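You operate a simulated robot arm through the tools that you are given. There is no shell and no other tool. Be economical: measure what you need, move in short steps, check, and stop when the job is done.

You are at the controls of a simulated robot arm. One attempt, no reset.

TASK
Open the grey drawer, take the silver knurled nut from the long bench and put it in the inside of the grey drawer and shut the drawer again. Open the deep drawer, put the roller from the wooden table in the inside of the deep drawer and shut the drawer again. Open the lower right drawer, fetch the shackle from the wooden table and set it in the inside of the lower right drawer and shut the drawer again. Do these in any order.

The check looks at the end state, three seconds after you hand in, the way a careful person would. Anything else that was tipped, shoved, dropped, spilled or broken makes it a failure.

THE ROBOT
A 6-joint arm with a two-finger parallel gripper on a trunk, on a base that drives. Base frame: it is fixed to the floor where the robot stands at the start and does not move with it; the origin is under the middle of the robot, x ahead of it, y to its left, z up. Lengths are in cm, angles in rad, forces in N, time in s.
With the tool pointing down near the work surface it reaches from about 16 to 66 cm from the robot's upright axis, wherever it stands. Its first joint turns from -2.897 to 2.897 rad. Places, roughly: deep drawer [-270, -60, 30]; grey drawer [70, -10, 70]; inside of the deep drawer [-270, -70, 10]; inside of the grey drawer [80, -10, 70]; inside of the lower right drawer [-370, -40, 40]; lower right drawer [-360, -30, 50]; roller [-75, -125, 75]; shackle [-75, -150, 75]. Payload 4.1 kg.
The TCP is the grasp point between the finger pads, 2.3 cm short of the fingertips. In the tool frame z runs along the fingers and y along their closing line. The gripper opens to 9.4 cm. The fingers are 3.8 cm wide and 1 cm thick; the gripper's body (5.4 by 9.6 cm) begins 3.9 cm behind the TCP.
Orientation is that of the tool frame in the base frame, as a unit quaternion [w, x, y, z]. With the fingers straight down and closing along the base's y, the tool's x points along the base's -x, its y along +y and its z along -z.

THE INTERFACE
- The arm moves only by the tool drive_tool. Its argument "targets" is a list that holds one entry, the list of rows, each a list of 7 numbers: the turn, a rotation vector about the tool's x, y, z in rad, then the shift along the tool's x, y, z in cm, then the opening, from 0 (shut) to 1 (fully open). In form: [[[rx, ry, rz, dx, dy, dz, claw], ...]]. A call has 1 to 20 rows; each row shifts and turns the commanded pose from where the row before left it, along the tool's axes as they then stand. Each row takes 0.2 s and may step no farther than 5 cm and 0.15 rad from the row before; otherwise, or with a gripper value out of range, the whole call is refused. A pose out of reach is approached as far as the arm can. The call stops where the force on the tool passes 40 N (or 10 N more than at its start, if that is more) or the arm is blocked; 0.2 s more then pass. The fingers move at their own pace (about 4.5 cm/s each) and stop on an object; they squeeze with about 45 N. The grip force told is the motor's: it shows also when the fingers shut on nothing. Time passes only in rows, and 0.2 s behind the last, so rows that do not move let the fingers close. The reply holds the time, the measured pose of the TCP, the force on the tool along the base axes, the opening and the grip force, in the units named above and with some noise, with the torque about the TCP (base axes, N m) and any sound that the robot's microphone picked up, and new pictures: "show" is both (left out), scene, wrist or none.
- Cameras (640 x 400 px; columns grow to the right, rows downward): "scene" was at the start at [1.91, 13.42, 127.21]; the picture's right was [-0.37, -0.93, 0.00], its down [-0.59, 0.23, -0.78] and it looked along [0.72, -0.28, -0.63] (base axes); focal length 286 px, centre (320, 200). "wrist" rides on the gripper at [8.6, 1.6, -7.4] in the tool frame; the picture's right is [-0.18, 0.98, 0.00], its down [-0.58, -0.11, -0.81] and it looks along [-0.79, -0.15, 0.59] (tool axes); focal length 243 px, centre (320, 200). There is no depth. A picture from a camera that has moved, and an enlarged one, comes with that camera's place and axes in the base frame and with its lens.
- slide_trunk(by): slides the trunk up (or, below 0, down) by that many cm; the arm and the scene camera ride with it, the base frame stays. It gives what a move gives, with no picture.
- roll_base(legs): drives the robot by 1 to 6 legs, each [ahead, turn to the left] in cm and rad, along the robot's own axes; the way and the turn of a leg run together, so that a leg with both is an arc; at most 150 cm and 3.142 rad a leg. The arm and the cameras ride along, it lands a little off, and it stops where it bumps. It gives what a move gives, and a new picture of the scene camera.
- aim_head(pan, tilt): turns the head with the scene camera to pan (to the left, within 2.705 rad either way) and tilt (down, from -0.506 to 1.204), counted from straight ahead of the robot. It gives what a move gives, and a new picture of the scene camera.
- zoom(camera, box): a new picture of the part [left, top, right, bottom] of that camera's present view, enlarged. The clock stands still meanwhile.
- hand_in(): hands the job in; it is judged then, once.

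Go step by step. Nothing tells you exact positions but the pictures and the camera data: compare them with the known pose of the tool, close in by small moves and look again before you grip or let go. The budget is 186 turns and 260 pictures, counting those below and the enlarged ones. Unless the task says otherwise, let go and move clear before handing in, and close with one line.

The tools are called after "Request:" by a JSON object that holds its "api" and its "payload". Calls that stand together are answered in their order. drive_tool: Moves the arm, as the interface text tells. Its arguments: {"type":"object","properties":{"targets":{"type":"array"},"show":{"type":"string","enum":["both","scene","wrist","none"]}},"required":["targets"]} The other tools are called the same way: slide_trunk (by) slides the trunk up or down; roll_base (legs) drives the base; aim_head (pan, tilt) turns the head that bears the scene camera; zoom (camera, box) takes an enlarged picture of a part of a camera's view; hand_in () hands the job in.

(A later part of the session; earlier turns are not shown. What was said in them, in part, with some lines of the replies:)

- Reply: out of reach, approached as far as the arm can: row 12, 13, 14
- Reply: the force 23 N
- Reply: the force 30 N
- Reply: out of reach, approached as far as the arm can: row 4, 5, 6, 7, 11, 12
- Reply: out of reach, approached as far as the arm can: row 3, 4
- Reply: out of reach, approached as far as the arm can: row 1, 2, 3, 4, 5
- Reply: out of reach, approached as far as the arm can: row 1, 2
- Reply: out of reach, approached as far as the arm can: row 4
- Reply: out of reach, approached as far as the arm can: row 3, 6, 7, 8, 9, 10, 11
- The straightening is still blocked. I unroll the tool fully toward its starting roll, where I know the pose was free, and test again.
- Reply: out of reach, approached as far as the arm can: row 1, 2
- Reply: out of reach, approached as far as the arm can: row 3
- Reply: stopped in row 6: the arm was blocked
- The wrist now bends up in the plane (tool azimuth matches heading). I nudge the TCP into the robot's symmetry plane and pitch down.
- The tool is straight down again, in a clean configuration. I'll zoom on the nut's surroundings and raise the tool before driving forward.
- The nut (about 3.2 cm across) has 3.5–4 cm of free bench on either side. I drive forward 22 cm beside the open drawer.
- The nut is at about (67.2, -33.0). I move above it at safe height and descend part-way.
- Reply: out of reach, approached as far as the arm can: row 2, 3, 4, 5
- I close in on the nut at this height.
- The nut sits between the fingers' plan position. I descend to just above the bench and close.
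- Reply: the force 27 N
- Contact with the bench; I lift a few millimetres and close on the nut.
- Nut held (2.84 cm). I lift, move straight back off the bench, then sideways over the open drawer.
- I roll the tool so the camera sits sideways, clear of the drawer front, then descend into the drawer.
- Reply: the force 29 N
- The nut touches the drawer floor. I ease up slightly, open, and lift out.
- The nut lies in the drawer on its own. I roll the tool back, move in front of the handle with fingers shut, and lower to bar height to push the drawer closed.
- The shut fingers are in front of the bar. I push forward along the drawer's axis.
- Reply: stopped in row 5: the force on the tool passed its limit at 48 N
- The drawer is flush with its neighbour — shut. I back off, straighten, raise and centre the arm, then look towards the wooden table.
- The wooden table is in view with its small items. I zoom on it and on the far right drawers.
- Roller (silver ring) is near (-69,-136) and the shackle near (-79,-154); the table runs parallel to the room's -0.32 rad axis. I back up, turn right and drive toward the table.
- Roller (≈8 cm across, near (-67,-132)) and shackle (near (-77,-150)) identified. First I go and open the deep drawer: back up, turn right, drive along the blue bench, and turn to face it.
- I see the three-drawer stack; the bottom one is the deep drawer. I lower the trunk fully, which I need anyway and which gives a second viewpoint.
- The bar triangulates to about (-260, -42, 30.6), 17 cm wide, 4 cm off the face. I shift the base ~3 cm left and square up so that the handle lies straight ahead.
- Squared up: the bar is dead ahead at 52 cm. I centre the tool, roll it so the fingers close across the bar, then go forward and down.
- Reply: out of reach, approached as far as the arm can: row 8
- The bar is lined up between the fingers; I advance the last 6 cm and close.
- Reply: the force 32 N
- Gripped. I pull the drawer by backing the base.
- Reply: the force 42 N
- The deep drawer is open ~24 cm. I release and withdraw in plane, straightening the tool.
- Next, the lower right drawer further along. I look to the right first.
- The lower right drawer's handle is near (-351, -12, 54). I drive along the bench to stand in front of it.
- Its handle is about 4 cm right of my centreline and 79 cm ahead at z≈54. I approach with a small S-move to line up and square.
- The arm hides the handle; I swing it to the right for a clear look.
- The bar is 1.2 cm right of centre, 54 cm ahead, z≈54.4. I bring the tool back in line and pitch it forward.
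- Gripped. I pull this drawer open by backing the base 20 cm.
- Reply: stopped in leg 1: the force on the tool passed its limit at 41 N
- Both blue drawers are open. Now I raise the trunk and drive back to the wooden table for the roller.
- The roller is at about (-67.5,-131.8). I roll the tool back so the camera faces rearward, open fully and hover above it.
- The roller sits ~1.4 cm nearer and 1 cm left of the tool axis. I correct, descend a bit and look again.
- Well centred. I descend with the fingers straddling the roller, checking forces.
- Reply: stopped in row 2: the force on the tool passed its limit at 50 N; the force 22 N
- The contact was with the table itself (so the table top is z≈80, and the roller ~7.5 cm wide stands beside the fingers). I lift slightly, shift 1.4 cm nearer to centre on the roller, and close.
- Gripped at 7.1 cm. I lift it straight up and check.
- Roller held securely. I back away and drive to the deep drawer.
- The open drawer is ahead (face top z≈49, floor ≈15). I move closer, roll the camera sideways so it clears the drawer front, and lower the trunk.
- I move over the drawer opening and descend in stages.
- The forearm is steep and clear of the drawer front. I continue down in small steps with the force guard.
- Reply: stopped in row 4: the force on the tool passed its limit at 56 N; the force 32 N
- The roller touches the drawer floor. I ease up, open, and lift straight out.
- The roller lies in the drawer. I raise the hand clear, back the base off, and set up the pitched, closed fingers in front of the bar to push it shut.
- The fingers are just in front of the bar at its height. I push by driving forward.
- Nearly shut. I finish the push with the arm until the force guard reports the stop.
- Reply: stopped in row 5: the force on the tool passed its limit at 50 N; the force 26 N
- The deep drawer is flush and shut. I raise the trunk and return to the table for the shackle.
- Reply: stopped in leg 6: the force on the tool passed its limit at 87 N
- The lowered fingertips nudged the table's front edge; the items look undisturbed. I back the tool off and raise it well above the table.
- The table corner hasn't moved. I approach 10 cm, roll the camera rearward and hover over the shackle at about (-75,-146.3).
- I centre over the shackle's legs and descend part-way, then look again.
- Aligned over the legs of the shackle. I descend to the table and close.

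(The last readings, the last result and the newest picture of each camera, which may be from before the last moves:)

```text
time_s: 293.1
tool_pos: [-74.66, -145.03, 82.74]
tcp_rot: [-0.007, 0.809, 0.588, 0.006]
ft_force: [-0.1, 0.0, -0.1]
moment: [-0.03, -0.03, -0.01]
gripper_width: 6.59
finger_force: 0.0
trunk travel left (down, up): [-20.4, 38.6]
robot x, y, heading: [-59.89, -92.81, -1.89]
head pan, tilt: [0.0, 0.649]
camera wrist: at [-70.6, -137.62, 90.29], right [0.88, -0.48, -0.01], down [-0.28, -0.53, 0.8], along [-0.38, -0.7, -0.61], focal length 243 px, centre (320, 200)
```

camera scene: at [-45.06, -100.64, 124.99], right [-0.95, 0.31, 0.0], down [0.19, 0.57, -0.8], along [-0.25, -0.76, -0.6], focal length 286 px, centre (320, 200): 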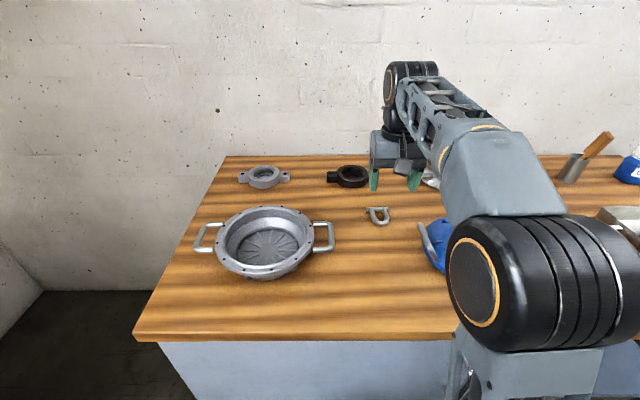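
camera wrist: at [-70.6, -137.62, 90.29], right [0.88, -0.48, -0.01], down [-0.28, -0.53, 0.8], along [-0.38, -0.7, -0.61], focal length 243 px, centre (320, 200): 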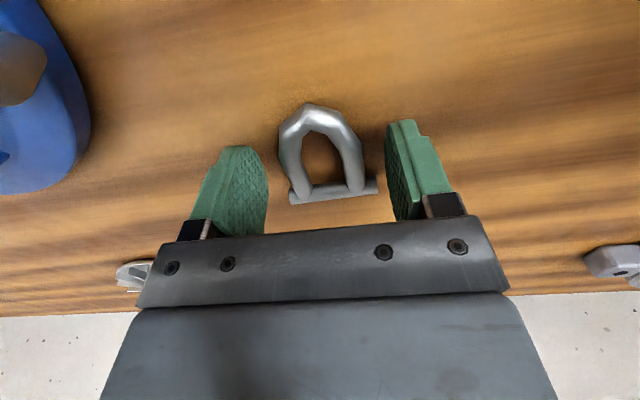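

Request:
{"api": "drive_tool", "payload": {"targets": [[[0, 0, 0, 0, 0, 0.25, 0.7], [0, 0, 0, 0, 0, 0, 0.45], [0, 0, 0, 0, 0, 0, 0.2], [0, 0, 0, 0, 0, 0, 0], [0, 0, 0, 0, 0, 0, 0], [0, 0, 0, 0, 0, -2, 0], [0, 0, 0, 0, 0, -4, 0]]], "show": "wrist"}}

```text
time_s: 294.7
tool_pos: [-74.78, -145.3, 88.52]
tcp_rot: [-0.007, 0.809, 0.588, 0.007]
ft_force: [0.0, -0.5, -0.7]
moment: [0.0, -0.03, -0.01]
gripper_width: 5.32
finger_force: 44.6
trunk travel left (down, up): [-20.4, 38.6]
robot x, y, heading: [-60.25, -92.77, -1.893]
head pan, tilt: [0.0, 0.649]
camera wrist: at [-70.6, -137.85, 96.05], right [0.88, -0.48, -0.01], down [-0.28, -0.54, 0.8], along [-0.38, -0.7, -0.61], focal length 243 px, centre (320, 200)
```

wrist: 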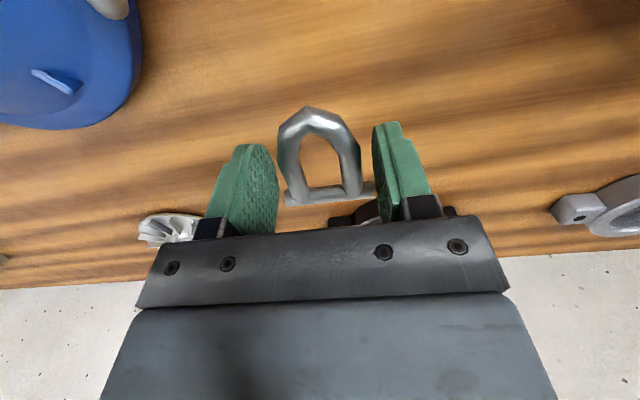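

The shackle is held (by its pin ends, 5.3 cm). I lift it high and retract, then check that it stays put.

Request:
{"api": "drive_tool", "payload": {"targets": [[[0, 0, 0, 0, 0, -3, 0], [0, 0, 0, 2, 0, -3, 0], [0, 0, 0, 4, 0, 0, 0], [0, 0, 0, 4, 0, 0, 0], [0, 0, 0, 4, 0, -2, 0], [0, 0, 0, 2, 0, -2, 0]]]}}

```text
time_s: 296.1
tool_pos: [-69.69, -130.2, 98.81]
tcp_rot: [-0.007, 0.809, 0.588, 0.007]
ft_force: [0.3, -0.1, -1.8]
moment: [0.02, 0.0, -0.01]
gripper_width: 5.3
finger_force: 45.3
trunk travel left (down, up): [-20.4, 38.6]
robot x, y, heading: [-60.19, -92.77, -1.891]
head pan, tilt: [0.0, 0.649]
camera scene: at [-45.08, -100.7, 124.98], right [-0.95, 0.31, 0.0], down [0.19, 0.57, -0.8], along [-0.25, -0.76, -0.6], focal length 286 px, centre (320, 200)
camera wrist: at [-65.7, -122.64, 106.31], right [0.88, -0.48, -0.01], down [-0.28, -0.54, 0.8], along [-0.38, -0.7, -0.61], focal length 243 px, centre (320, 200)
```

scene: 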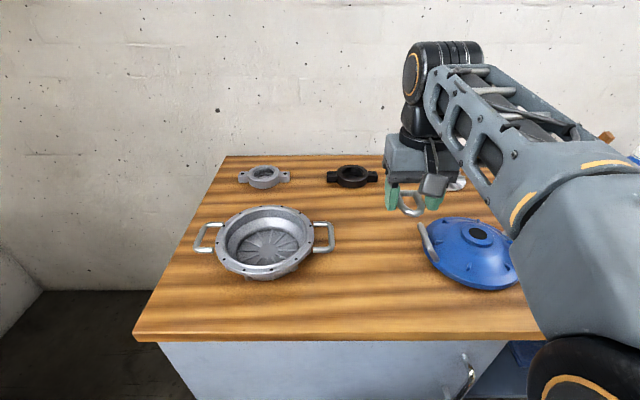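
wrist: 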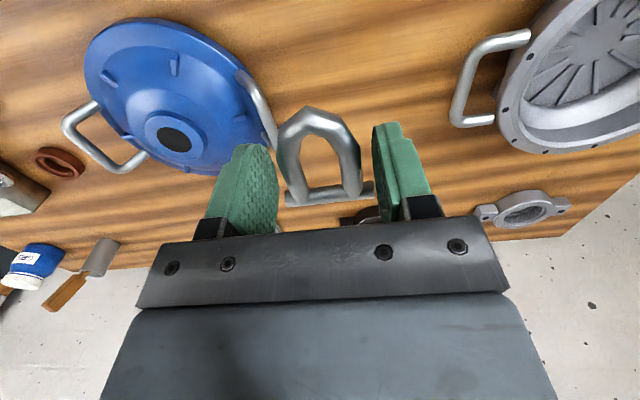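

The shackle is steady. I drive back to the lower right drawer.

Request:
{"api": "roll_base", "payload": {"legs": [[-58, 0], [0, -1.571], [103, 0], [103, 0], [101, 0], [0, 1.571]]}}

Request:
{"api": "aim_head", "payload": {"pan": 0.1, "tilt": 0.75}}

```text
time_s: 321.7
tool_pos: [-342.32, 24.31, 98.74]
tcp_rot: [-0.007, 0.813, 0.582, 0.007]
ft_force: [0.3, -0.2, -1.3]
moment: [-0.03, 0.0, 0.03]
gripper_width: 5.3
finger_force: 44.8
trunk travel left (down, up): [-20.4, 38.6]
robot x, y, heading: [-332.29, 61.55, -1.898]
head pan, tilt: [0.0, 0.649]
camera scene: at [-317.12, 53.57, 124.99], right [-0.95, 0.32, 0.0], down [0.2, 0.57, -0.8], along [-0.26, -0.75, -0.6], focal length 286 px, centre (320, 200)
```

scene: 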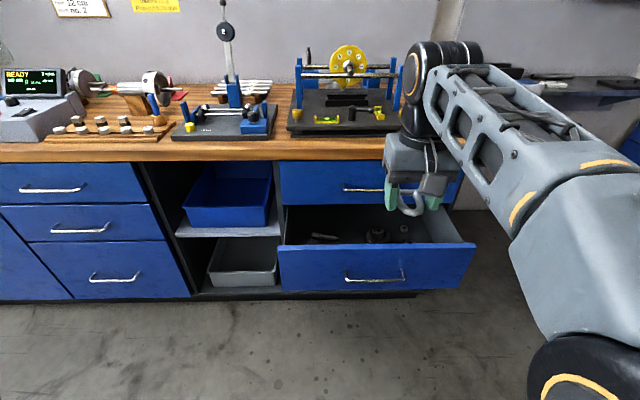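

```text
time_s: 322.4
tool_pos: [-342.34, 24.32, 98.86]
tcp_rot: [-0.008, 0.812, 0.583, 0.007]
ft_force: [-0.2, -0.5, -0.9]
moment: [0.03, -0.02, 0.02]
gripper_width: 5.3
finger_force: 45.0
trunk travel left (down, up): [-20.4, 38.6]
robot x, y, heading: [-332.09, 61.27, -1.899]
head pan, tilt: [0.099, 0.75]
camera scene: at [-316.21, 53.71, 124.13], right [-0.97, 0.23, 0.0], down [0.16, 0.66, -0.73], along [-0.17, -0.71, -0.68], focal length 286 px, centre (320, 200)
```

scene: 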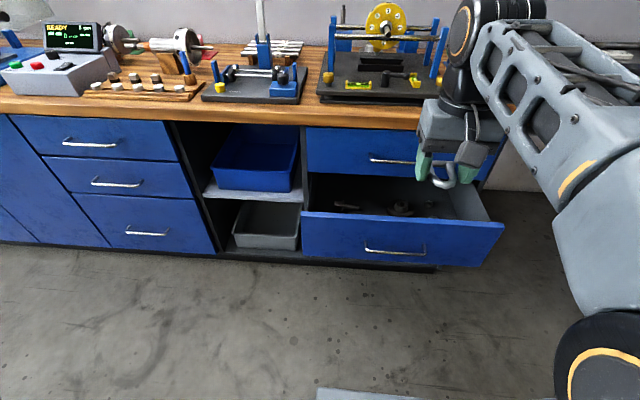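

The drawer already holds a few items; I zoom to pick a free spot.

Request:
{"api": "zoom", "payload": {"camera": "scene", "box": [290, 150, 510, 280]}}

```text
2.91 times, centred on (400, 215) of scene
camera zoom: at [-316.21, 53.71, 124.13], right [-0.97, 0.23, 0.0], down [0.16, 0.66, -0.73], along [-0.17, -0.71, -0.68], focal length 831 px, centre (87, 156)
```

zoom: 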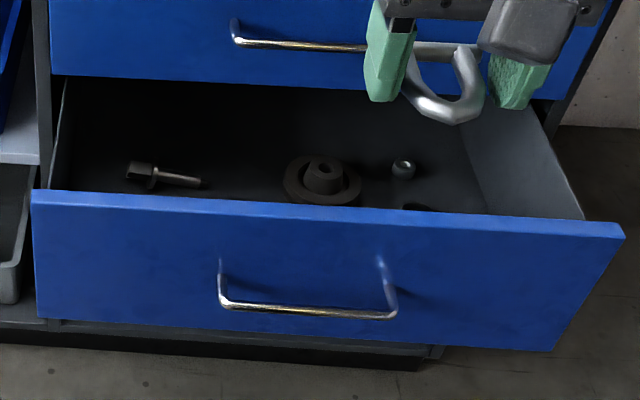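

Request:
{"api": "roll_base", "payload": {"legs": [[0, 0.008], [20, 0]]}}

Request:
{"api": "drive_tool", "payload": {"targets": [[[0, 0, 0, 4, 0, 0, 0], [0, 0, 0, 4, 0, 0, 0], [0, 0, 0, 3, 0, 0, 0]]]}}

```text
time_s: 324.3
tool_pos: [-348.33, 5.33, 98.73]
tcp_rot: [-0.007, 0.81, 0.586, 0.007]
ft_force: [0.4, 0.2, -1.3]
moment: [0.03, 0.0, 0.0]
gripper_width: 5.32
finger_force: 45.0
trunk travel left (down, up): [-20.4, 38.6]
robot x, y, heading: [-338.52, 42.4, -1.897]
head pan, tilt: [0.099, 0.75]
camera scene: at [-322.49, 34.82, 124.13], right [-0.98, 0.22, 0.0], down [0.15, 0.67, -0.73], along [-0.16, -0.71, -0.68], focal length 286 px, centre (320, 200)
```

scene: 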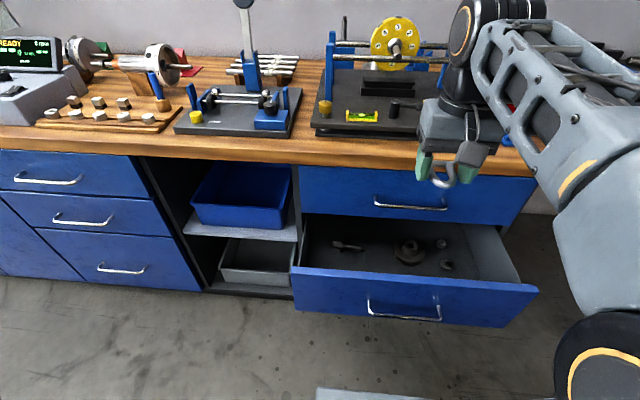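

```text
time_s: 325.1
tool_pos: [-344.74, 15.78, 98.98]
tcp_rot: [-0.007, 0.81, 0.586, 0.008]
ft_force: [0.0, 0.2, -0.7]
moment: [0.03, 0.0, -0.01]
gripper_width: 5.3
finger_force: 45.2
trunk travel left (down, up): [-20.4, 38.6]
robot x, y, heading: [-338.43, 42.9, -1.893]
head pan, tilt: [0.099, 0.75]
camera scene: at [-322.5, 34.79, 124.13], right [-0.98, 0.22, 0.0], down [0.15, 0.67, -0.73], along [-0.16, -0.71, -0.68], focal length 286 px, centre (320, 200)
camera wrist: at [-340.65, 23.19, 106.53], right [0.88, -0.48, -0.01], down [-0.29, -0.53, 0.8], along [-0.39, -0.69, -0.61], focal length 243 px, centre (320, 200)
```

scene: 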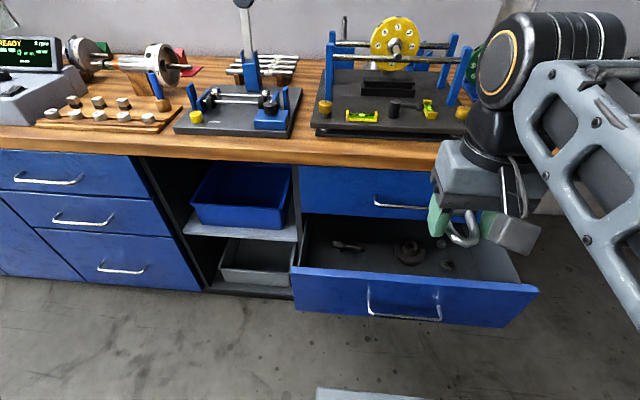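
wrist: 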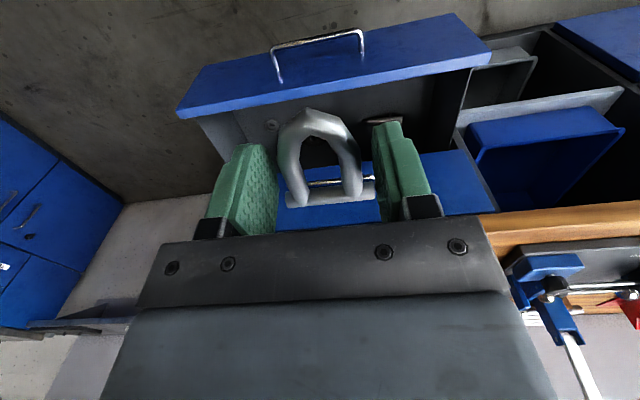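

The items inside sit toward the back; the front-centre area is free. I roll the camera sideways, lower the trunk, and move above the free spot slightly left of centre.

Request:
{"api": "drive_tool", "payload": {"targets": [[[0, 0, 0.143, 0, 0, 0, 0], [0, 0, 0.143, 0, 0, 0, 0], [0, 0, 0.143, 0, 0, 0, 0], [0, 0, 0.143, 0, 0, 0, 0], [0, 0, 0.143, 0, 0, 0, 0], [0, 0, 0.143, 0, 0, 0, 0], [0, 0, 0.143, 0, 0, 0, 0], [0, 0, 0.143, 0, 0, 0, 0], [0, 0, 0.143, 0, 0, 0, 0], [0, 0, 0.143, 0, 0, 0, 0], [0, 0, 0.143, 0, 0, 0, 0]]], "show": "none"}}

Request:
{"api": "slide_trunk", "payload": {"by": -18}}

Request:
{"api": "drive_tool", "payload": {"targets": [[[0, 0, 0, 0.3, 4, 0, 0], [0, 0, 0, 0.3, 4, 0, 0], [0, 0, 0, 0.3, 4, 0, 0], [0, 0, 0, 0.3, 4, 0, 0], [0, 0, 0, 0.3, 4, 0, 0]]]}}

```text
time_s: 327.5
tool_pos: [-344.84, 15.64, 98.95]
tcp_rot: [-0.01, 0.987, -0.161, -0.001]
ft_force: [-0.3, -0.5, -1.1]
moment: [-0.02, -0.03, 0.01]
gripper_width: 5.29
finger_force: 45.0
trunk travel left (down, up): [-20.4, 38.6]
robot x, y, heading: [-338.52, 42.76, -1.894]
head pan, tilt: [0.099, 0.75]
```

```text
time_s: 329.5
tool_pos: [-344.89, 15.66, 80.99]
tcp_rot: [-0.01, 0.987, -0.159, 0.001]
ft_force: [-1.5, 0.2, -1.4]
moment: [-0.02, -0.01, 0.01]
gripper_width: 5.32
finger_force: 45.1
trunk travel left (down, up): [-2.4, 56.6]
robot x, y, heading: [-338.33, 42.57, -1.892]
head pan, tilt: [0.099, 0.75]
```

```text
time_s: 330.7
tool_pos: [-349.72, -3.6, 80.5]
tcp_rot: [-0.009, 0.987, -0.159, -0.001]
ft_force: [0.1, 0.9, -1.1]
moment: [-0.04, 0.0, -0.03]
gripper_width: 5.3
finger_force: 44.9
trunk travel left (down, up): [-2.4, 56.6]
robot x, y, heading: [-338.3, 42.78, -1.894]
head pan, tilt: [0.099, 0.75]
camera scene: at [-322.49, 34.85, 106.13], right [-0.98, 0.22, 0.0], down [0.15, 0.67, -0.73], along [-0.16, -0.71, -0.68], focal length 286 px, centre (320, 200)
camera wrist: at [-342.13, -8.21, 87.85], right [-0.48, -0.88, -0.02], down [-0.52, 0.27, 0.81], along [-0.7, 0.4, -0.59], focal length 243 px, centre (320, 200)
```

scene: 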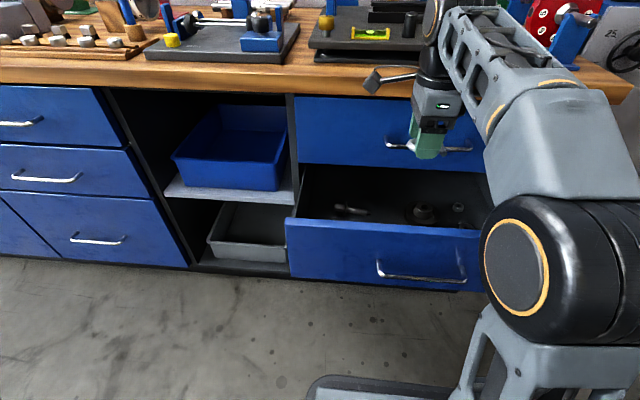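
wrist: 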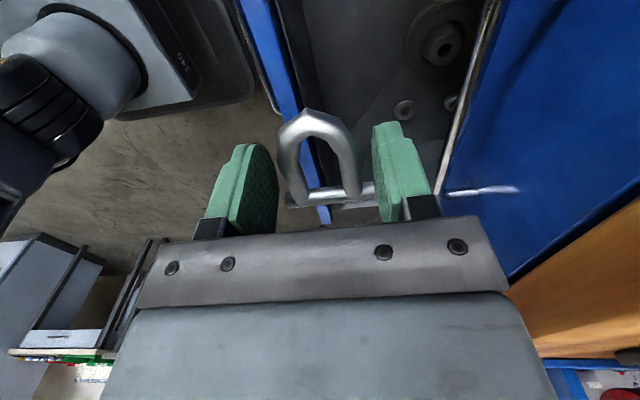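

Request:
{"api": "drive_tool", "payload": {"targets": [[[0, 0, 0, 0, 1, 4, 0], [0, 0, 0, 0, 0, 4, 0], [0, 0, 0, 0, 0, 4, 0]]]}}

```text
time_s: 331.5
tool_pos: [-349.91, -4.34, 68.29]
tcp_rot: [-0.008, 0.987, -0.159, 0.0]
ft_force: [0.2, 1.1, -1.4]
moment: [0.02, -0.01, 0.0]
gripper_width: 5.32
finger_force: 45.2
trunk travel left (down, up): [-2.4, 56.6]
robot x, y, heading: [-338.22, 42.63, -1.897]
head pan, tilt: [0.099, 0.75]
camera scene: at [-322.49, 34.82, 106.13], right [-0.98, 0.22, 0.0], down [0.15, 0.67, -0.73], along [-0.16, -0.71, -0.68], focal length 286 px, centre (320, 200)
camera wrist: at [-342.39, -8.85, 75.68], right [-0.48, -0.88, -0.02], down [-0.52, 0.27, 0.81], along [-0.7, 0.4, -0.59], focal length 243 px, centre (320, 200)
```

scene: 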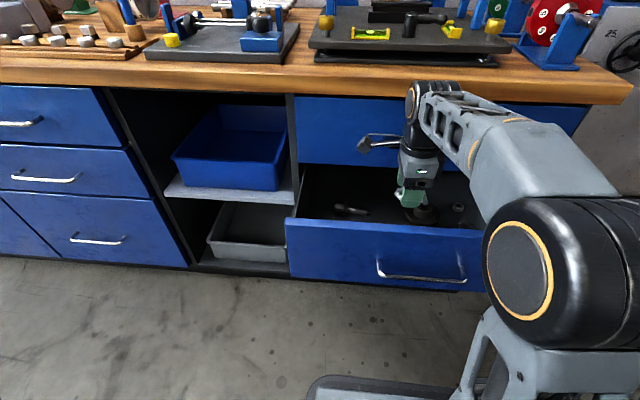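
wrist: 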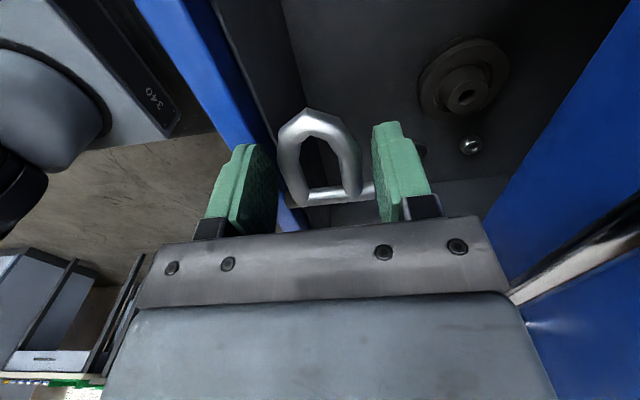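

The hand must fit between the drawer's inner front wall and the upper handle. A slight forward pitch gives clearance to both; I apply it and go down in small guarded steps.

Request:
{"api": "drive_tool", "payload": {"targets": [[[-0.15, 0, 0, 0, 1.0, 0.2, 0], [0, 0, 0, 0, 0.9, 0.2, 0], [0, 0, 0, 0, -0.45, 3, 0], [0, 0, 0, 0, -0.45, 3, 0]]]}}

```text
time_s: 332.5
tool_pos: [-350.68, -6.03, 61.91]
tcp_rot: [0.064, 0.985, -0.159, -0.012]
ft_force: [0.3, 1.1, -1.3]
moment: [0.02, 0.01, 0.0]
gripper_width: 5.32
finger_force: 45.3
trunk travel left (down, up): [-2.4, 56.6]
robot x, y, heading: [-338.29, 42.51, -1.896]
head pan, tilt: [0.099, 0.75]
camera scene: at [-322.49, 34.82, 106.13], right [-0.98, 0.22, 0.0], down [0.15, 0.67, -0.73], along [-0.16, -0.71, -0.68], focal length 286 px, centre (320, 200)
camera wrist: at [-342.66, -9.51, 69.53], right [-0.48, -0.87, 0.13], down [-0.48, 0.38, 0.79], along [-0.73, 0.32, -0.6], focal length 243 px, centre (320, 200)
```

scene: 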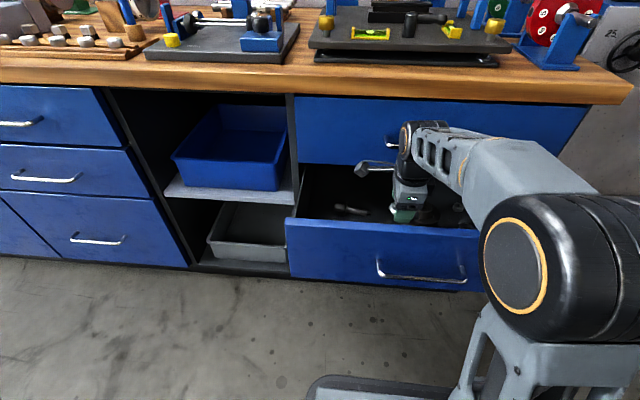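
wrist: 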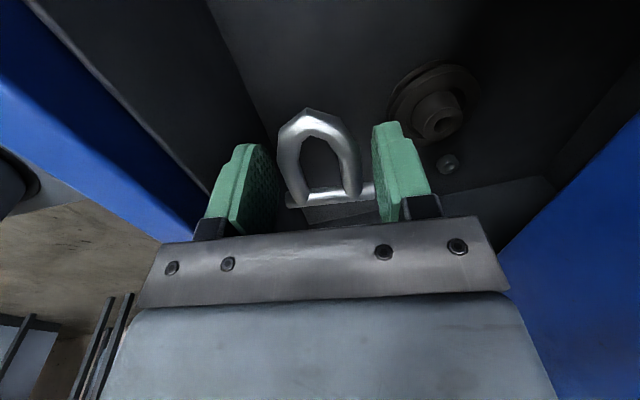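

Request:
{"api": "drive_tool", "payload": {"targets": [[[0, 0, 0, 0, -0.3, 2, 0], [0, 0, 0, 0, -0.3, 2, 0], [0, 0, 0, 0, -0.22, 1.5, 0]]]}}

```text
time_s: 333.3
tool_pos: [-350.55, -5.97, 56.64]
tcp_rot: [0.064, 0.985, -0.159, -0.012]
ft_force: [0.6, -0.1, -0.4]
moment: [-0.02, -0.01, 0.01]
gripper_width: 5.3
finger_force: 45.1
trunk travel left (down, up): [-2.4, 56.6]
robot x, y, heading: [-338.52, 42.85, -1.895]
head pan, tilt: [0.099, 0.75]
camera scene: at [-322.49, 34.82, 106.13], right [-0.98, 0.22, 0.0], down [0.15, 0.67, -0.73], along [-0.16, -0.71, -0.68], focal length 286 px, centre (320, 200)
camera wrist: at [-342.63, -9.41, 64.07], right [-0.48, -0.87, 0.13], down [-0.48, 0.38, 0.79], along [-0.73, 0.32, -0.6], focal length 243 px, centre (320, 200)
```

scene: 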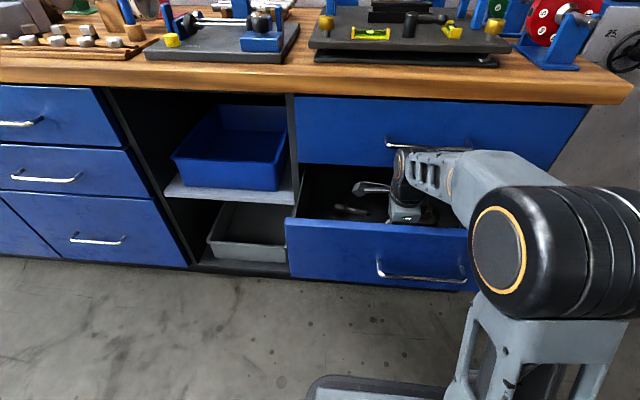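
wrist: 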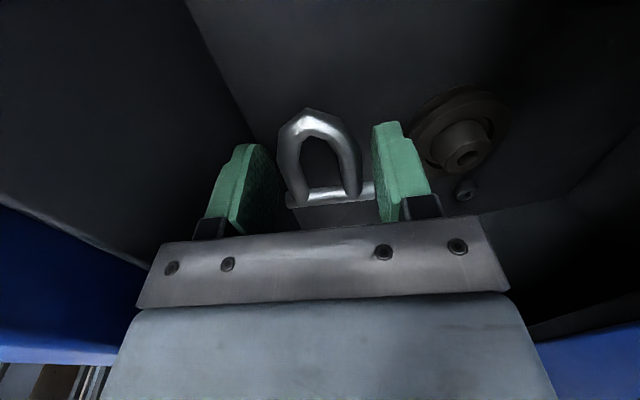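

Request:
{"api": "drive_tool", "payload": {"targets": [[[0, 0, 0, 0, -0.15, 1, 0], [0, 0, 0, 0, -0.15, 1, 0], [0, 0, 0, 0, -0.15, 1, 0], [0, 0, 0, 0, -0.15, 1, 0]]]}}

```text
time_s: 334.3
tool_pos: [-350.62, -6.03, 52.52]
tcp_rot: [0.064, 0.985, -0.158, -0.013]
ft_force: [0.0, -0.1, -2.2]
moment: [0.02, -0.04, -0.02]
gripper_width: 5.32
finger_force: 44.6
trunk travel left (down, up): [-2.4, 56.6]
robot x, y, heading: [-338.39, 42.37, -1.899]
head pan, tilt: [0.099, 0.75]
camera scene: at [-322.49, 34.81, 106.13], right [-0.98, 0.22, 0.0], down [0.15, 0.67, -0.73], along [-0.16, -0.71, -0.68], focal length 286 px, centre (320, 200)
camera wrist: at [-342.63, -9.37, 60.05], right [-0.48, -0.87, 0.13], down [-0.48, 0.38, 0.79], along [-0.73, 0.32, -0.6], focal length 243 px, centre (320, 200)
```

scene: 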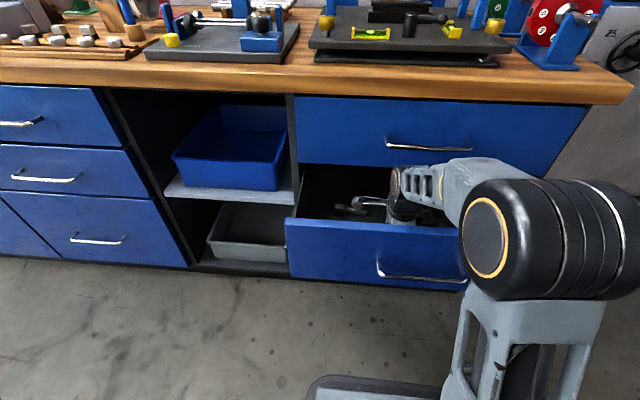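
wrist: 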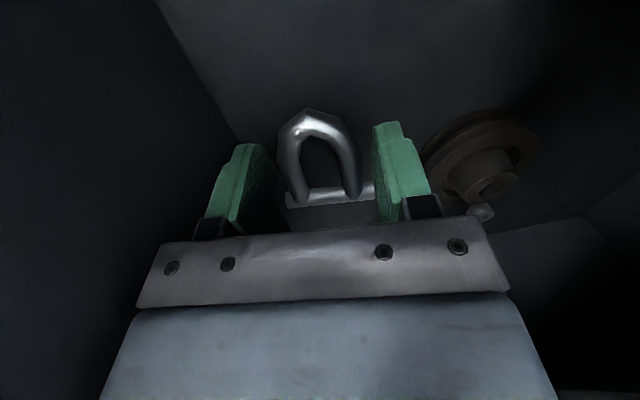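

Request:
{"api": "drive_tool", "payload": {"targets": [[[0, 0, 0, 0, -0.1, 0.7, 0], [0, 0, 0, 0, -0.1, 0.7, 0], [0, 0, 0, 0, -0.1, 0.7, 0], [0, 0, 0, 0, -0.1, 0.7, 0]]], "show": "wrist"}}

```text
time_s: 335.3
tool_pos: [-350.65, -5.92, 49.74]
tcp_rot: [0.065, 0.985, -0.158, -0.012]
ft_force: [0.4, 0.2, -1.4]
moment: [0.03, 0.0, -0.01]
gripper_width: 5.34
finger_force: 44.7
trunk travel left (down, up): [-2.4, 56.6]
robot x, y, heading: [-338.03, 42.52, -1.897]
head pan, tilt: [0.099, 0.75]
camera wrist: at [-342.66, -9.31, 57.24], right [-0.48, -0.87, 0.13], down [-0.48, 0.38, 0.79], along [-0.73, 0.32, -0.6], focal length 243 px, centre (320, 200)
```

wrist: 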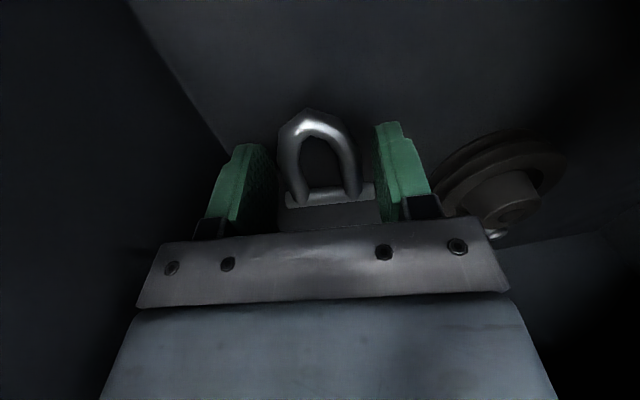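

Request:
{"api": "drive_tool", "payload": {"targets": [[[0, 0, 0, 0, -0.1, 0.7, 0], [0, 0, 0, 0, -0.1, 0.7, 0], [0, 0, 0, 0, -0.08, 0.5, 0], [0, 0, 0, 0, -0.08, 0.5, 0]]], "show": "both"}}

```text
time_s: 336.3
tool_pos: [-350.69, -5.78, 47.31]
tcp_rot: [0.064, 0.985, -0.158, -0.011]
ft_force: [0.3, -1.0, -0.7]
moment: [-0.01, -0.01, 0.01]
gripper_width: 5.3
finger_force: 44.5
trunk travel left (down, up): [-2.4, 56.6]
robot x, y, heading: [-338.54, 42.56, -1.891]
head pan, tilt: [0.099, 0.75]
camera scene: at [-322.5, 34.81, 106.13], right [-0.98, 0.22, 0.0], down [0.15, 0.67, -0.73], along [-0.16, -0.71, -0.68], focal length 286 px, centre (320, 200)
camera wrist: at [-342.65, -9.27, 54.79], right [-0.48, -0.87, 0.13], down [-0.48, 0.38, 0.79], along [-0.73, 0.32, -0.6], focal length 243 px, centre (320, 200)
```

scene: 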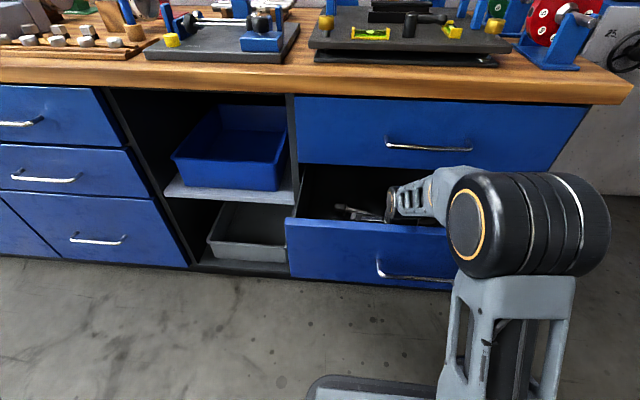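
wrist: 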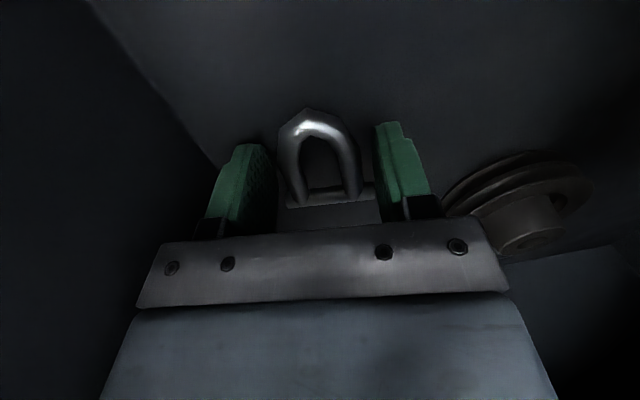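

Request:
{"api": "drive_tool", "payload": {"targets": [[[0, 0, 0, 0, -0.09, 0.6, 0], [0, 0, 0, 0, -0.09, 0.6, 0], [0, 0, 0, 0, -0.09, 0.6, 0], [0, 0, 0, 0, -0.09, 0.6, 0]]], "show": "wrist"}}

```text
time_s: 337.0
tool_pos: [-350.73, -6.22, 46.5]
tcp_rot: [0.072, 0.985, -0.159, -0.014]
ft_force: [-0.3, -1.5, 21.9]
moment: [1.87, -0.84, 0.5]
gripper_width: 5.31
finger_force: 45.3
trunk travel left (down, up): [-2.4, 56.6]
robot x, y, heading: [-338.12, 42.39, -1.893]
head pan, tilt: [0.099, 0.75]
stopped in row 3: the force on the tool passed its limit at 49 N (the readings are from after the stop); the commanded pose is now the measured one
camera wrist: at [-342.75, -9.51, 54.05], right [-0.48, -0.87, 0.14], down [-0.48, 0.4, 0.78], along [-0.74, 0.31, -0.6], focal length 243 px, centre (320, 200)
```

wrist: 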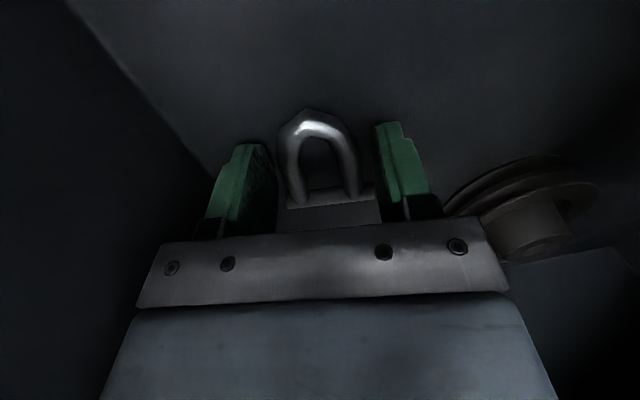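

Judging by the torque, the arm's link is touching the drawer front's top edge, with the shackle about at floor height. I lift about 1 cm and check the load before releasing.

Request:
{"api": "drive_tool", "payload": {"targets": [[[0, 0, 0, 0, 0.1, -0.6, 0], [0, 0, 0, 0, 0.06, -0.4, 0], [0, 0, 0, 0, 0, 0, 0]]], "show": "scene"}}

Request:
{"api": "zoom", "payload": {"camera": "scene", "box": [280, 140, 500, 280]}}

```text
time_s: 337.8
tool_pos: [-350.73, -6.15, 47.12]
tcp_rot: [0.07, 0.985, -0.16, -0.013]
ft_force: [-0.9, -0.8, -1.0]
moment: [0.0, 0.01, -0.01]
gripper_width: 5.3
finger_force: 44.6
trunk travel left (down, up): [-2.4, 56.6]
robot x, y, heading: [-338.29, 42.55, -1.895]
head pan, tilt: [0.099, 0.75]
camera scene: at [-322.5, 34.81, 106.12], right [-0.98, 0.22, 0.0], down [0.15, 0.67, -0.73], along [-0.16, -0.71, -0.68], focal length 286 px, centre (320, 200)
```

scene: 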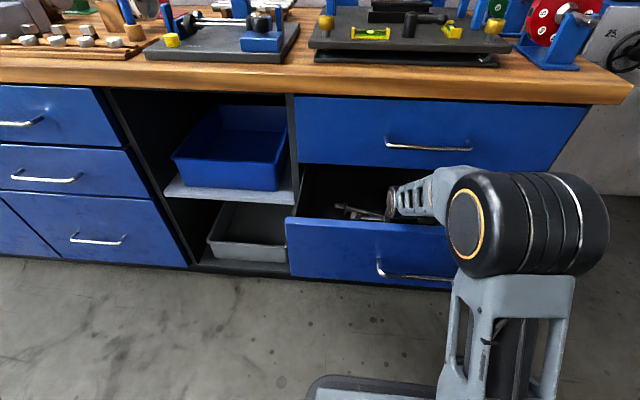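

```text
2.86 times, centred on (390, 210) of scene
camera zoom: at [-322.5, 34.81, 106.12], right [-0.98, 0.22, 0.0], down [0.15, 0.67, -0.73], along [-0.16, -0.71, -0.68], focal length 816 px, centre (120, 171)
```

zoom: 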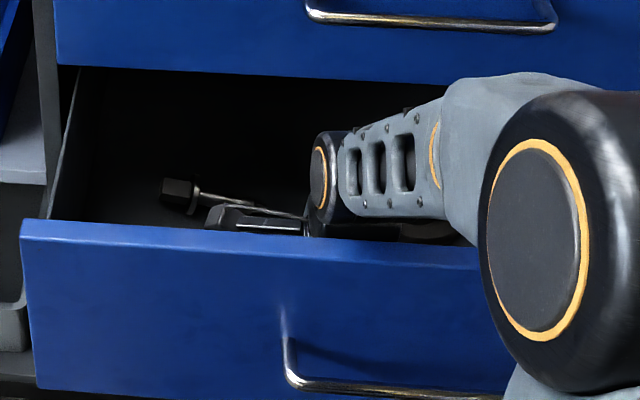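

Load is free now. I release the shackle and lift straight out.

Request:
{"api": "drive_tool", "payload": {"targets": [[[0, 0, 0, 0, 0, 0, 0.62], [0, 0, 0, 0, 0, 0, 0.66], [0, 0, 0, 0, 0, 0, 0.66], [0, 0, 0, 0, 0.3, -2, 0.66], [0, 0, 0, 0, 0.45, -3, 0.66], [0, 0, 0, 0, 0.45, -3, 0.66], [0, 0, 0, 0, 0.45, -3, 0.6], [0, 0, 0, 0, 0.45, -3, 0.6], [0, 0, 0, 0, 0.45, -3, 0.6], [0, 0, 0, 0, 0.45, -3, 0.6]]]}}

```text
time_s: 340.0
tool_pos: [-350.65, -6.23, 67.56]
tcp_rot: [0.069, 0.985, -0.16, -0.012]
ft_force: [0.0, 0.1, -0.5]
moment: [0.03, 0.01, 0.01]
gripper_width: 5.66
finger_force: 0.0
trunk travel left (down, up): [-2.4, 56.6]
robot x, y, heading: [-338.16, 42.51, -1.892]
head pan, tilt: [0.099, 0.75]
camera scene: at [-322.5, 34.8, 106.12], right [-0.98, 0.22, 0.0], down [0.15, 0.67, -0.73], along [-0.16, -0.71, -0.68], focal length 286 px, centre (320, 200)
camera wrist: at [-342.7, -9.62, 75.05], right [-0.48, -0.87, 0.14], down [-0.48, 0.39, 0.78], along [-0.73, 0.31, -0.6], focal length 243 px, centre (320, 200)
```

scene: 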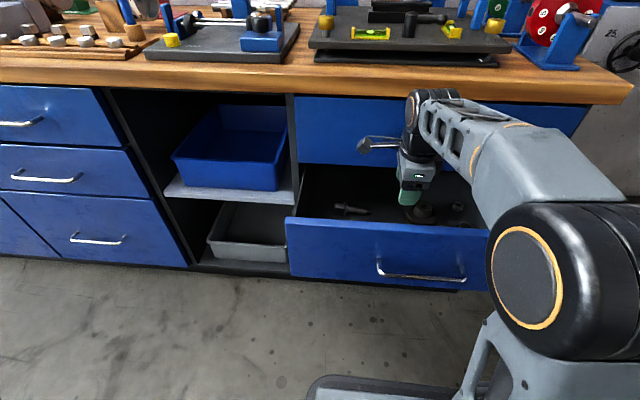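
wrist: 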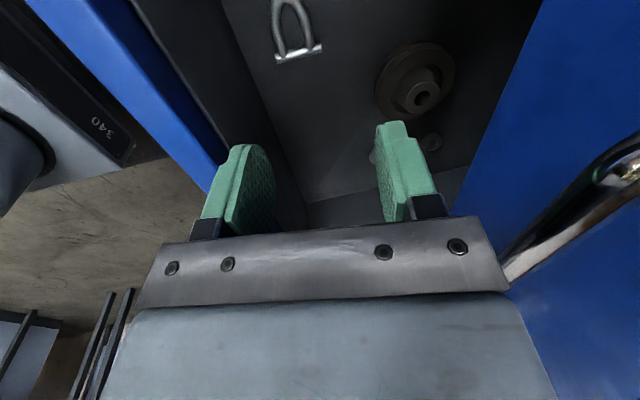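

The shackle lies flat in the drawer. I raise, back the base away, and set the closed, pitched fingers in front of the bar.

Request:
{"api": "drive_tool", "payload": {"targets": [[[0, 0, 0, 0, 0.45, -3, 0.3], [0, 0, 0, 0, 0.45, -3, 0], [0, 0, 0, 0, 0.45, -3, 0], [0, 0, 0, 0, 0.45, -3, 0]]], "show": "none"}}

Request:
{"api": "roll_base", "payload": {"legs": [[-22, 0]]}}

Request:
{"api": "drive_tool", "payload": {"targets": [[[0, 0, 0, -2, -4, 0, 0], [0, 0, 0, -2, -4, 0, 0], [0, 0, 0, 0, -2, 4, 0], [0, 0, 0, 0, -0.6, 4, 0], [0, 0, 0, 0, -0.6, 4, 0], [-0.13, 0, 0, 0, 0, 0, 0], [-0.13, 0, 0, 0, 0, 0, 0], [-0.11, 0, 0, 0, 0, 0, 0]]]}}

```text
time_s: 341.0
tool_pos: [-350.78, -6.3, 79.56]
tcp_rot: [0.069, 0.985, -0.159, -0.013]
ft_force: [-0.3, -0.7, -0.6]
moment: [-0.01, -0.02, 0.02]
gripper_width: 0.0
finger_force: 33.8
trunk travel left (down, up): [-2.4, 56.6]
robot x, y, heading: [-338.16, 42.73, -1.897]
head pan, tilt: [0.099, 0.75]
```

```text
time_s: 342.7
tool_pos: [-343.65, 14.45, 79.63]
tcp_rot: [0.069, 0.985, -0.158, -0.012]
ft_force: [0.3, -0.1, 0.5]
moment: [-0.02, 0.03, 0.01]
gripper_width: 0.0
finger_force: 42.7
trunk travel left (down, up): [-2.4, 56.6]
robot x, y, heading: [-331.07, 63.36, -1.892]
head pan, tilt: [0.099, 0.75]
camera scene: at [-315.53, 55.68, 106.13], right [-0.98, 0.22, 0.0], down [0.15, 0.67, -0.73], along [-0.16, -0.71, -0.68], focal length 286 px, centre (320, 200)
```

scene: 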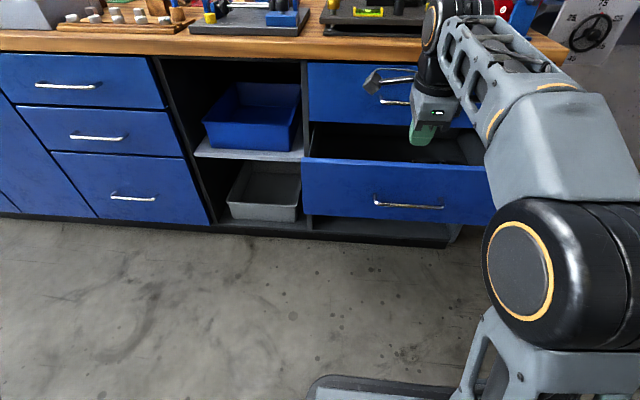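

```text
time_s: 344.5
tool_pos: [-344.41, 24.65, 66.16]
tcp_rot: [0.251, 0.955, -0.154, -0.042]
ft_force: [-0.8, -0.3, 0.6]
moment: [-0.01, 0.0, 0.01]
gripper_width: 0.0
finger_force: 42.1
trunk travel left (down, up): [-2.4, 56.6]
robot x, y, heading: [-331.29, 63.43, -1.893]
head pan, tilt: [0.099, 0.75]
camera scene: at [-315.54, 55.68, 106.13], right [-0.98, 0.22, 0.0], down [0.15, 0.67, -0.73], along [-0.16, -0.71, -0.68], focal length 286 px, centre (320, 200)
camera wrist: at [-335.74, 23.98, 73.34], right [-0.44, -0.75, 0.48], down [-0.4, 0.65, 0.65], along [-0.8, 0.1, -0.59], focal length 243 px, centre (320, 200)
```

scene: 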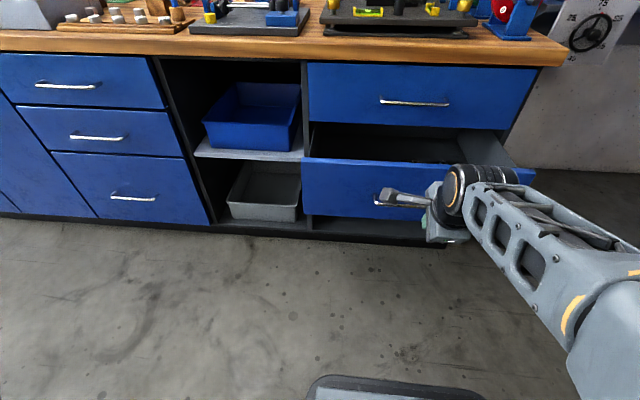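
wrist: 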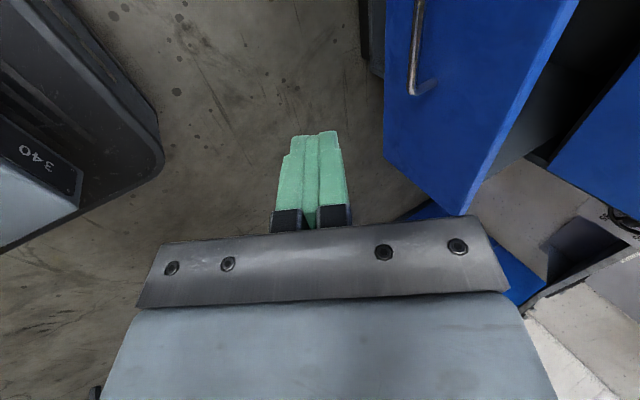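

Request:
{"api": "drive_tool", "payload": {"targets": [[[0, 0, 0, 0, 1.04, 4.05, 0], [0, 0, 0, 0, 1.04, 4.05, 0], [0, 0, 0, 0, 1.04, 4.05, 0], [0, 0, 0, 0, 1.04, 4.05, 0]]], "show": "wrist"}}

Request:
{"api": "roll_base", "payload": {"legs": [[21, 0]]}}

```text
time_s: 345.5
tool_pos: [-348.3, 13.67, 54.06]
tcp_rot: [0.251, 0.955, -0.154, -0.042]
ft_force: [0.3, -0.3, -0.3]
moment: [0.03, -0.02, -0.01]
gripper_width: 0.0
finger_force: 42.7
trunk travel left (down, up): [-2.4, 56.6]
robot x, y, heading: [-331.57, 63.87, -1.888]
head pan, tilt: [0.099, 0.75]
camera wrist: at [-339.41, 13.07, 61.26], right [-0.44, -0.76, 0.48], down [-0.4, 0.65, 0.65], along [-0.8, 0.1, -0.59], focal length 243 px, centre (320, 200)
```

wrist: 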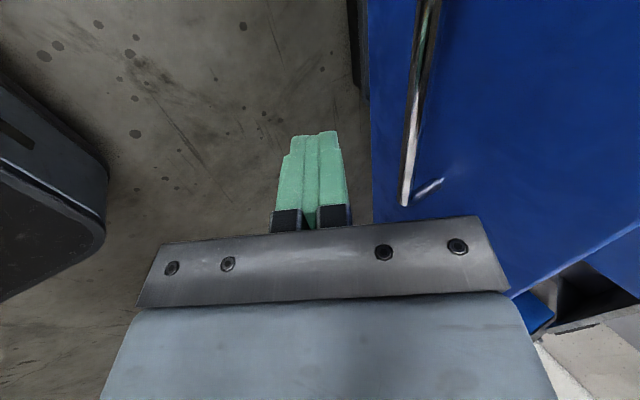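

```text
time_s: 347.1
tool_pos: [-354.92, -5.91, 54.02]
tcp_rot: [0.25, 0.955, -0.154, -0.042]
ft_force: [-0.2, -0.3, 0.3]
moment: [-0.01, -0.03, 0.0]
gripper_width: 0.02
finger_force: 43.1
trunk travel left (down, up): [-2.4, 56.6]
robot x, y, heading: [-338.01, 43.72, -1.893]
head pan, tilt: [0.099, 0.75]
camera scene: at [-322.16, 35.83, 106.13], right [-0.98, 0.22, 0.0], down [0.15, 0.67, -0.73], along [-0.16, -0.71, -0.68], focal length 286 px, centre (320, 200)
```

scene: 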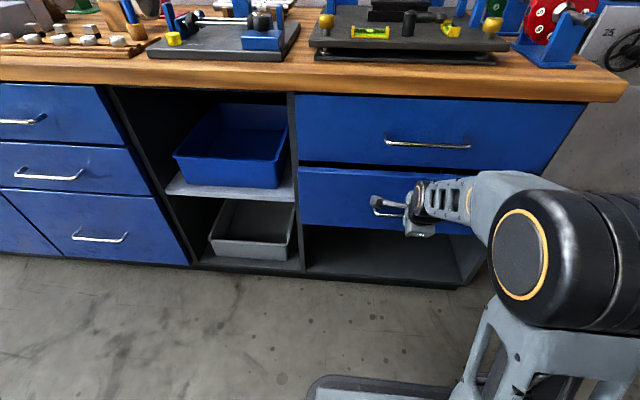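

Nearly shut; I finish with the arm.

Request:
{"api": "drive_tool", "payload": {"targets": [[[0, 0, 0, 0, 0.87, 0.49, 0], [0, 0, 0, 0, 0.87, 0.49, 0], [0, 0, 0, 0, 0.87, 0.49, 0], [0, 0, 0, 0, 0.87, 0.49, 0], [0, 0, 0, 0, 0.87, 0.49, 0], [0, 0, 0, 0, 0.87, 0.49, 0]]]}}

```text
time_s: 348.2
tool_pos: [-356.07, -9.49, 53.85]
tcp_rot: [0.243, 0.957, -0.153, -0.042]
ft_force: [1.1, 3.3, -0.5]
moment: [0.04, 0.01, 0.08]
gripper_width: 0.02
finger_force: 42.2
trunk travel left (down, up): [-2.4, 56.6]
robot x, y, heading: [-337.8, 43.52, -1.896]
head pan, tilt: [0.099, 0.75]
stopped in row 5: the force on the tool passed its limit at 54 N (the readings are from after the stop); the commanded pose is now the measured one
camera scene: at [-322.14, 35.89, 106.12], right [-0.98, 0.22, 0.0], down [0.15, 0.67, -0.73], along [-0.16, -0.71, -0.68], focal length 286 px, centre (320, 200)
camera wrist: at [-347.21, -10.13, 61.09], right [-0.44, -0.76, 0.47], down [-0.4, 0.64, 0.66], along [-0.8, 0.1, -0.59], focal length 243 px, centre (320, 200)
```

scene: 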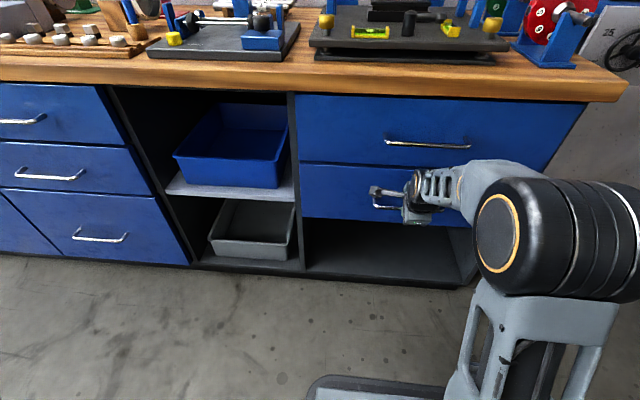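
wrist: 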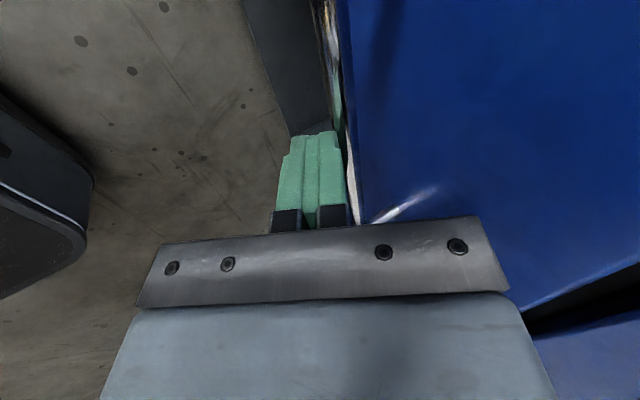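

Request:
{"api": "drive_tool", "payload": {"targets": [[[0, 0, 0, 0, 0.7, 0.4, 0], [0, 0, 0, 0, 0.7, 0.4, 0]]], "show": "none"}}

Request:
{"api": "drive_tool", "payload": {"targets": [[[0, 0, 0, 0, -1.5, -0.8, 0], [0, 0, 0, 0, -2.5, -2.5, 0], [0, 0, 0, 0, -1, -4, 0], [0, 0, 0, 0, -1, -4, 0], [0.13, 0, 0, 0, 0, -2, 0], [0.13, 0, 0, 0, 0, -2, 0], [0.13, 0, 0, 0, 0, -2, 0], [0.11, 0, 0, -4, 0, -2, 0], [0, 0, 0, -4, -2, -3, 0], [0, 0, 0, -4, -2, -3, 0], [0, 0, 0, -4, -2, -3, 0]]], "show": "none"}}

Request:
{"api": "zoom", "payload": {"camera": "scene", "box": [280, 80, 520, 300]}}

```text
time_s: 348.6
tool_pos: [-356.22, -9.54, 53.59]
tcp_rot: [0.238, 0.958, -0.153, -0.04]
ft_force: [0.7, 3.3, -0.3]
moment: [0.06, 0.01, 0.03]
gripper_width: 0.02
finger_force: 42.5
trunk travel left (down, up): [-2.4, 56.6]
robot x, y, heading: [-338.04, 43.31, -1.899]
head pan, tilt: [0.099, 0.75]
stopped in row 1: the force on the tool passed its limit at 53 N (the readings are from after the stop); the commanded pose is now the measured one
```

```text
refused: row 9 steps farther than a row can; nothing moved
```

```text
1.82 times, centred on (400, 190) of scene
camera zoom: at [-322.13, 35.92, 106.11], right [-0.98, 0.22, 0.0], down [0.15, 0.67, -0.73], along [-0.16, -0.71, -0.68], focal length 519 px, centre (174, 218)
```

zoom: 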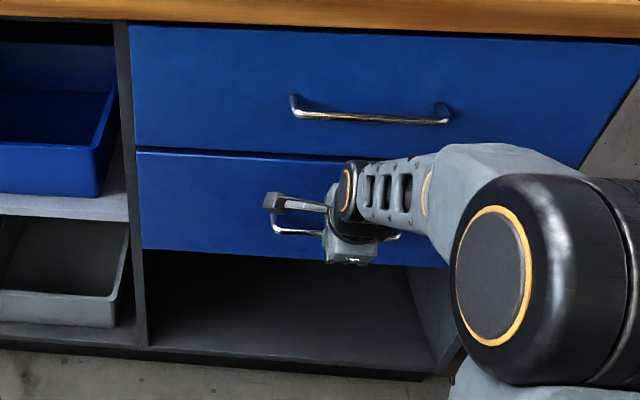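

The stop holds firm and the drawer looks flush. I withdraw the tool in plane and check once more.

Request:
{"api": "drive_tool", "payload": {"targets": [[[0, 0, 0, 0, -1.5, -0.8, 0], [0, 0, 0, 0, -2.5, -2.5, 0], [0, 0, 0, 0, -1, -4, 0], [0, 0, 0, 0, -1, -4, 0], [0.13, 0, 0, 0, 0, -2, 0], [0.13, 0, 0, 0, 0, -2, 0], [0.13, 0, 0, 0, 0, -2, 0], [0.11, 0, 0, 0, 0, -2, 0], [0, 0, 0, -3, -2, -2, 0], [0, 0, 0, -3, -2, -2, 0], [0, 0, 0, -4, -2, -2, 0], [0, 0, 0, -4, -2, -2, 0], [0, 0, 0, -4, 0, -2, 0], [0, 0, 0, -4, 0, -2, 0]]], "show": "scene"}}

Request:
{"api": "zoom", "payload": {"camera": "scene", "box": [240, 70, 560, 270]}}

```text
time_s: 351.6
tool_pos: [-370.53, 17.04, 80.57]
tcp_rot: [-0.006, 0.987, -0.159, -0.001]
ft_force: [1.1, 0.2, -0.1]
moment: [0.0, 0.0, 0.0]
gripper_width: 0.01
finger_force: 42.3
trunk travel left (down, up): [-2.4, 56.6]
robot x, y, heading: [-337.93, 43.25, -1.898]
head pan, tilt: [0.099, 0.75]
camera scene: at [-322.12, 35.9, 106.12], right [-0.98, 0.22, 0.0], down [0.15, 0.67, -0.73], along [-0.16, -0.71, -0.68], focal length 286 px, centre (320, 200)
```

scene: 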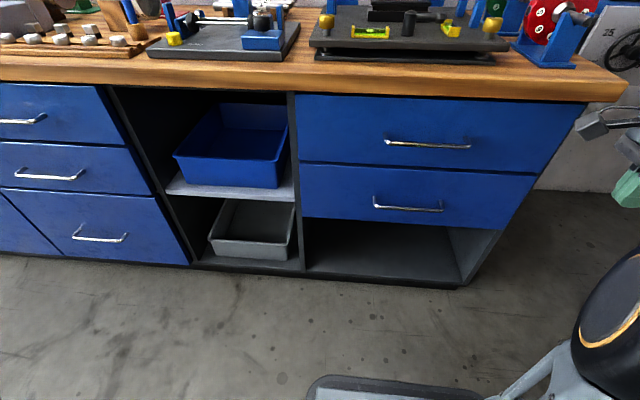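

```text
2.00 times, centred on (400, 170) of scene
camera zoom: at [-322.12, 35.9, 106.12], right [-0.98, 0.22, 0.0], down [0.15, 0.67, -0.73], along [-0.16, -0.71, -0.68], focal length 571 px, centre (160, 260)
```

zoom: 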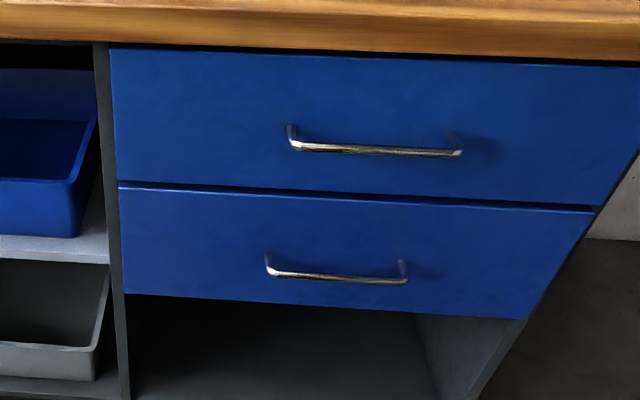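

All three drawers are flush and shut, with the nut, the roller and the shackle inside, and the arm is clear. I hand in.

Request:
{"api": "hand_in", "payload": {}}

```text
The job is handed in.
```

The job is handed in: the silver knurled nut is in the grey drawer, the roller is in the deep drawer, the shackle is in the lower right drawer, and all three drawers are shut. On the way to the shackle the fingers bumped the wooden table's front edge, but I saw nothing there shift.
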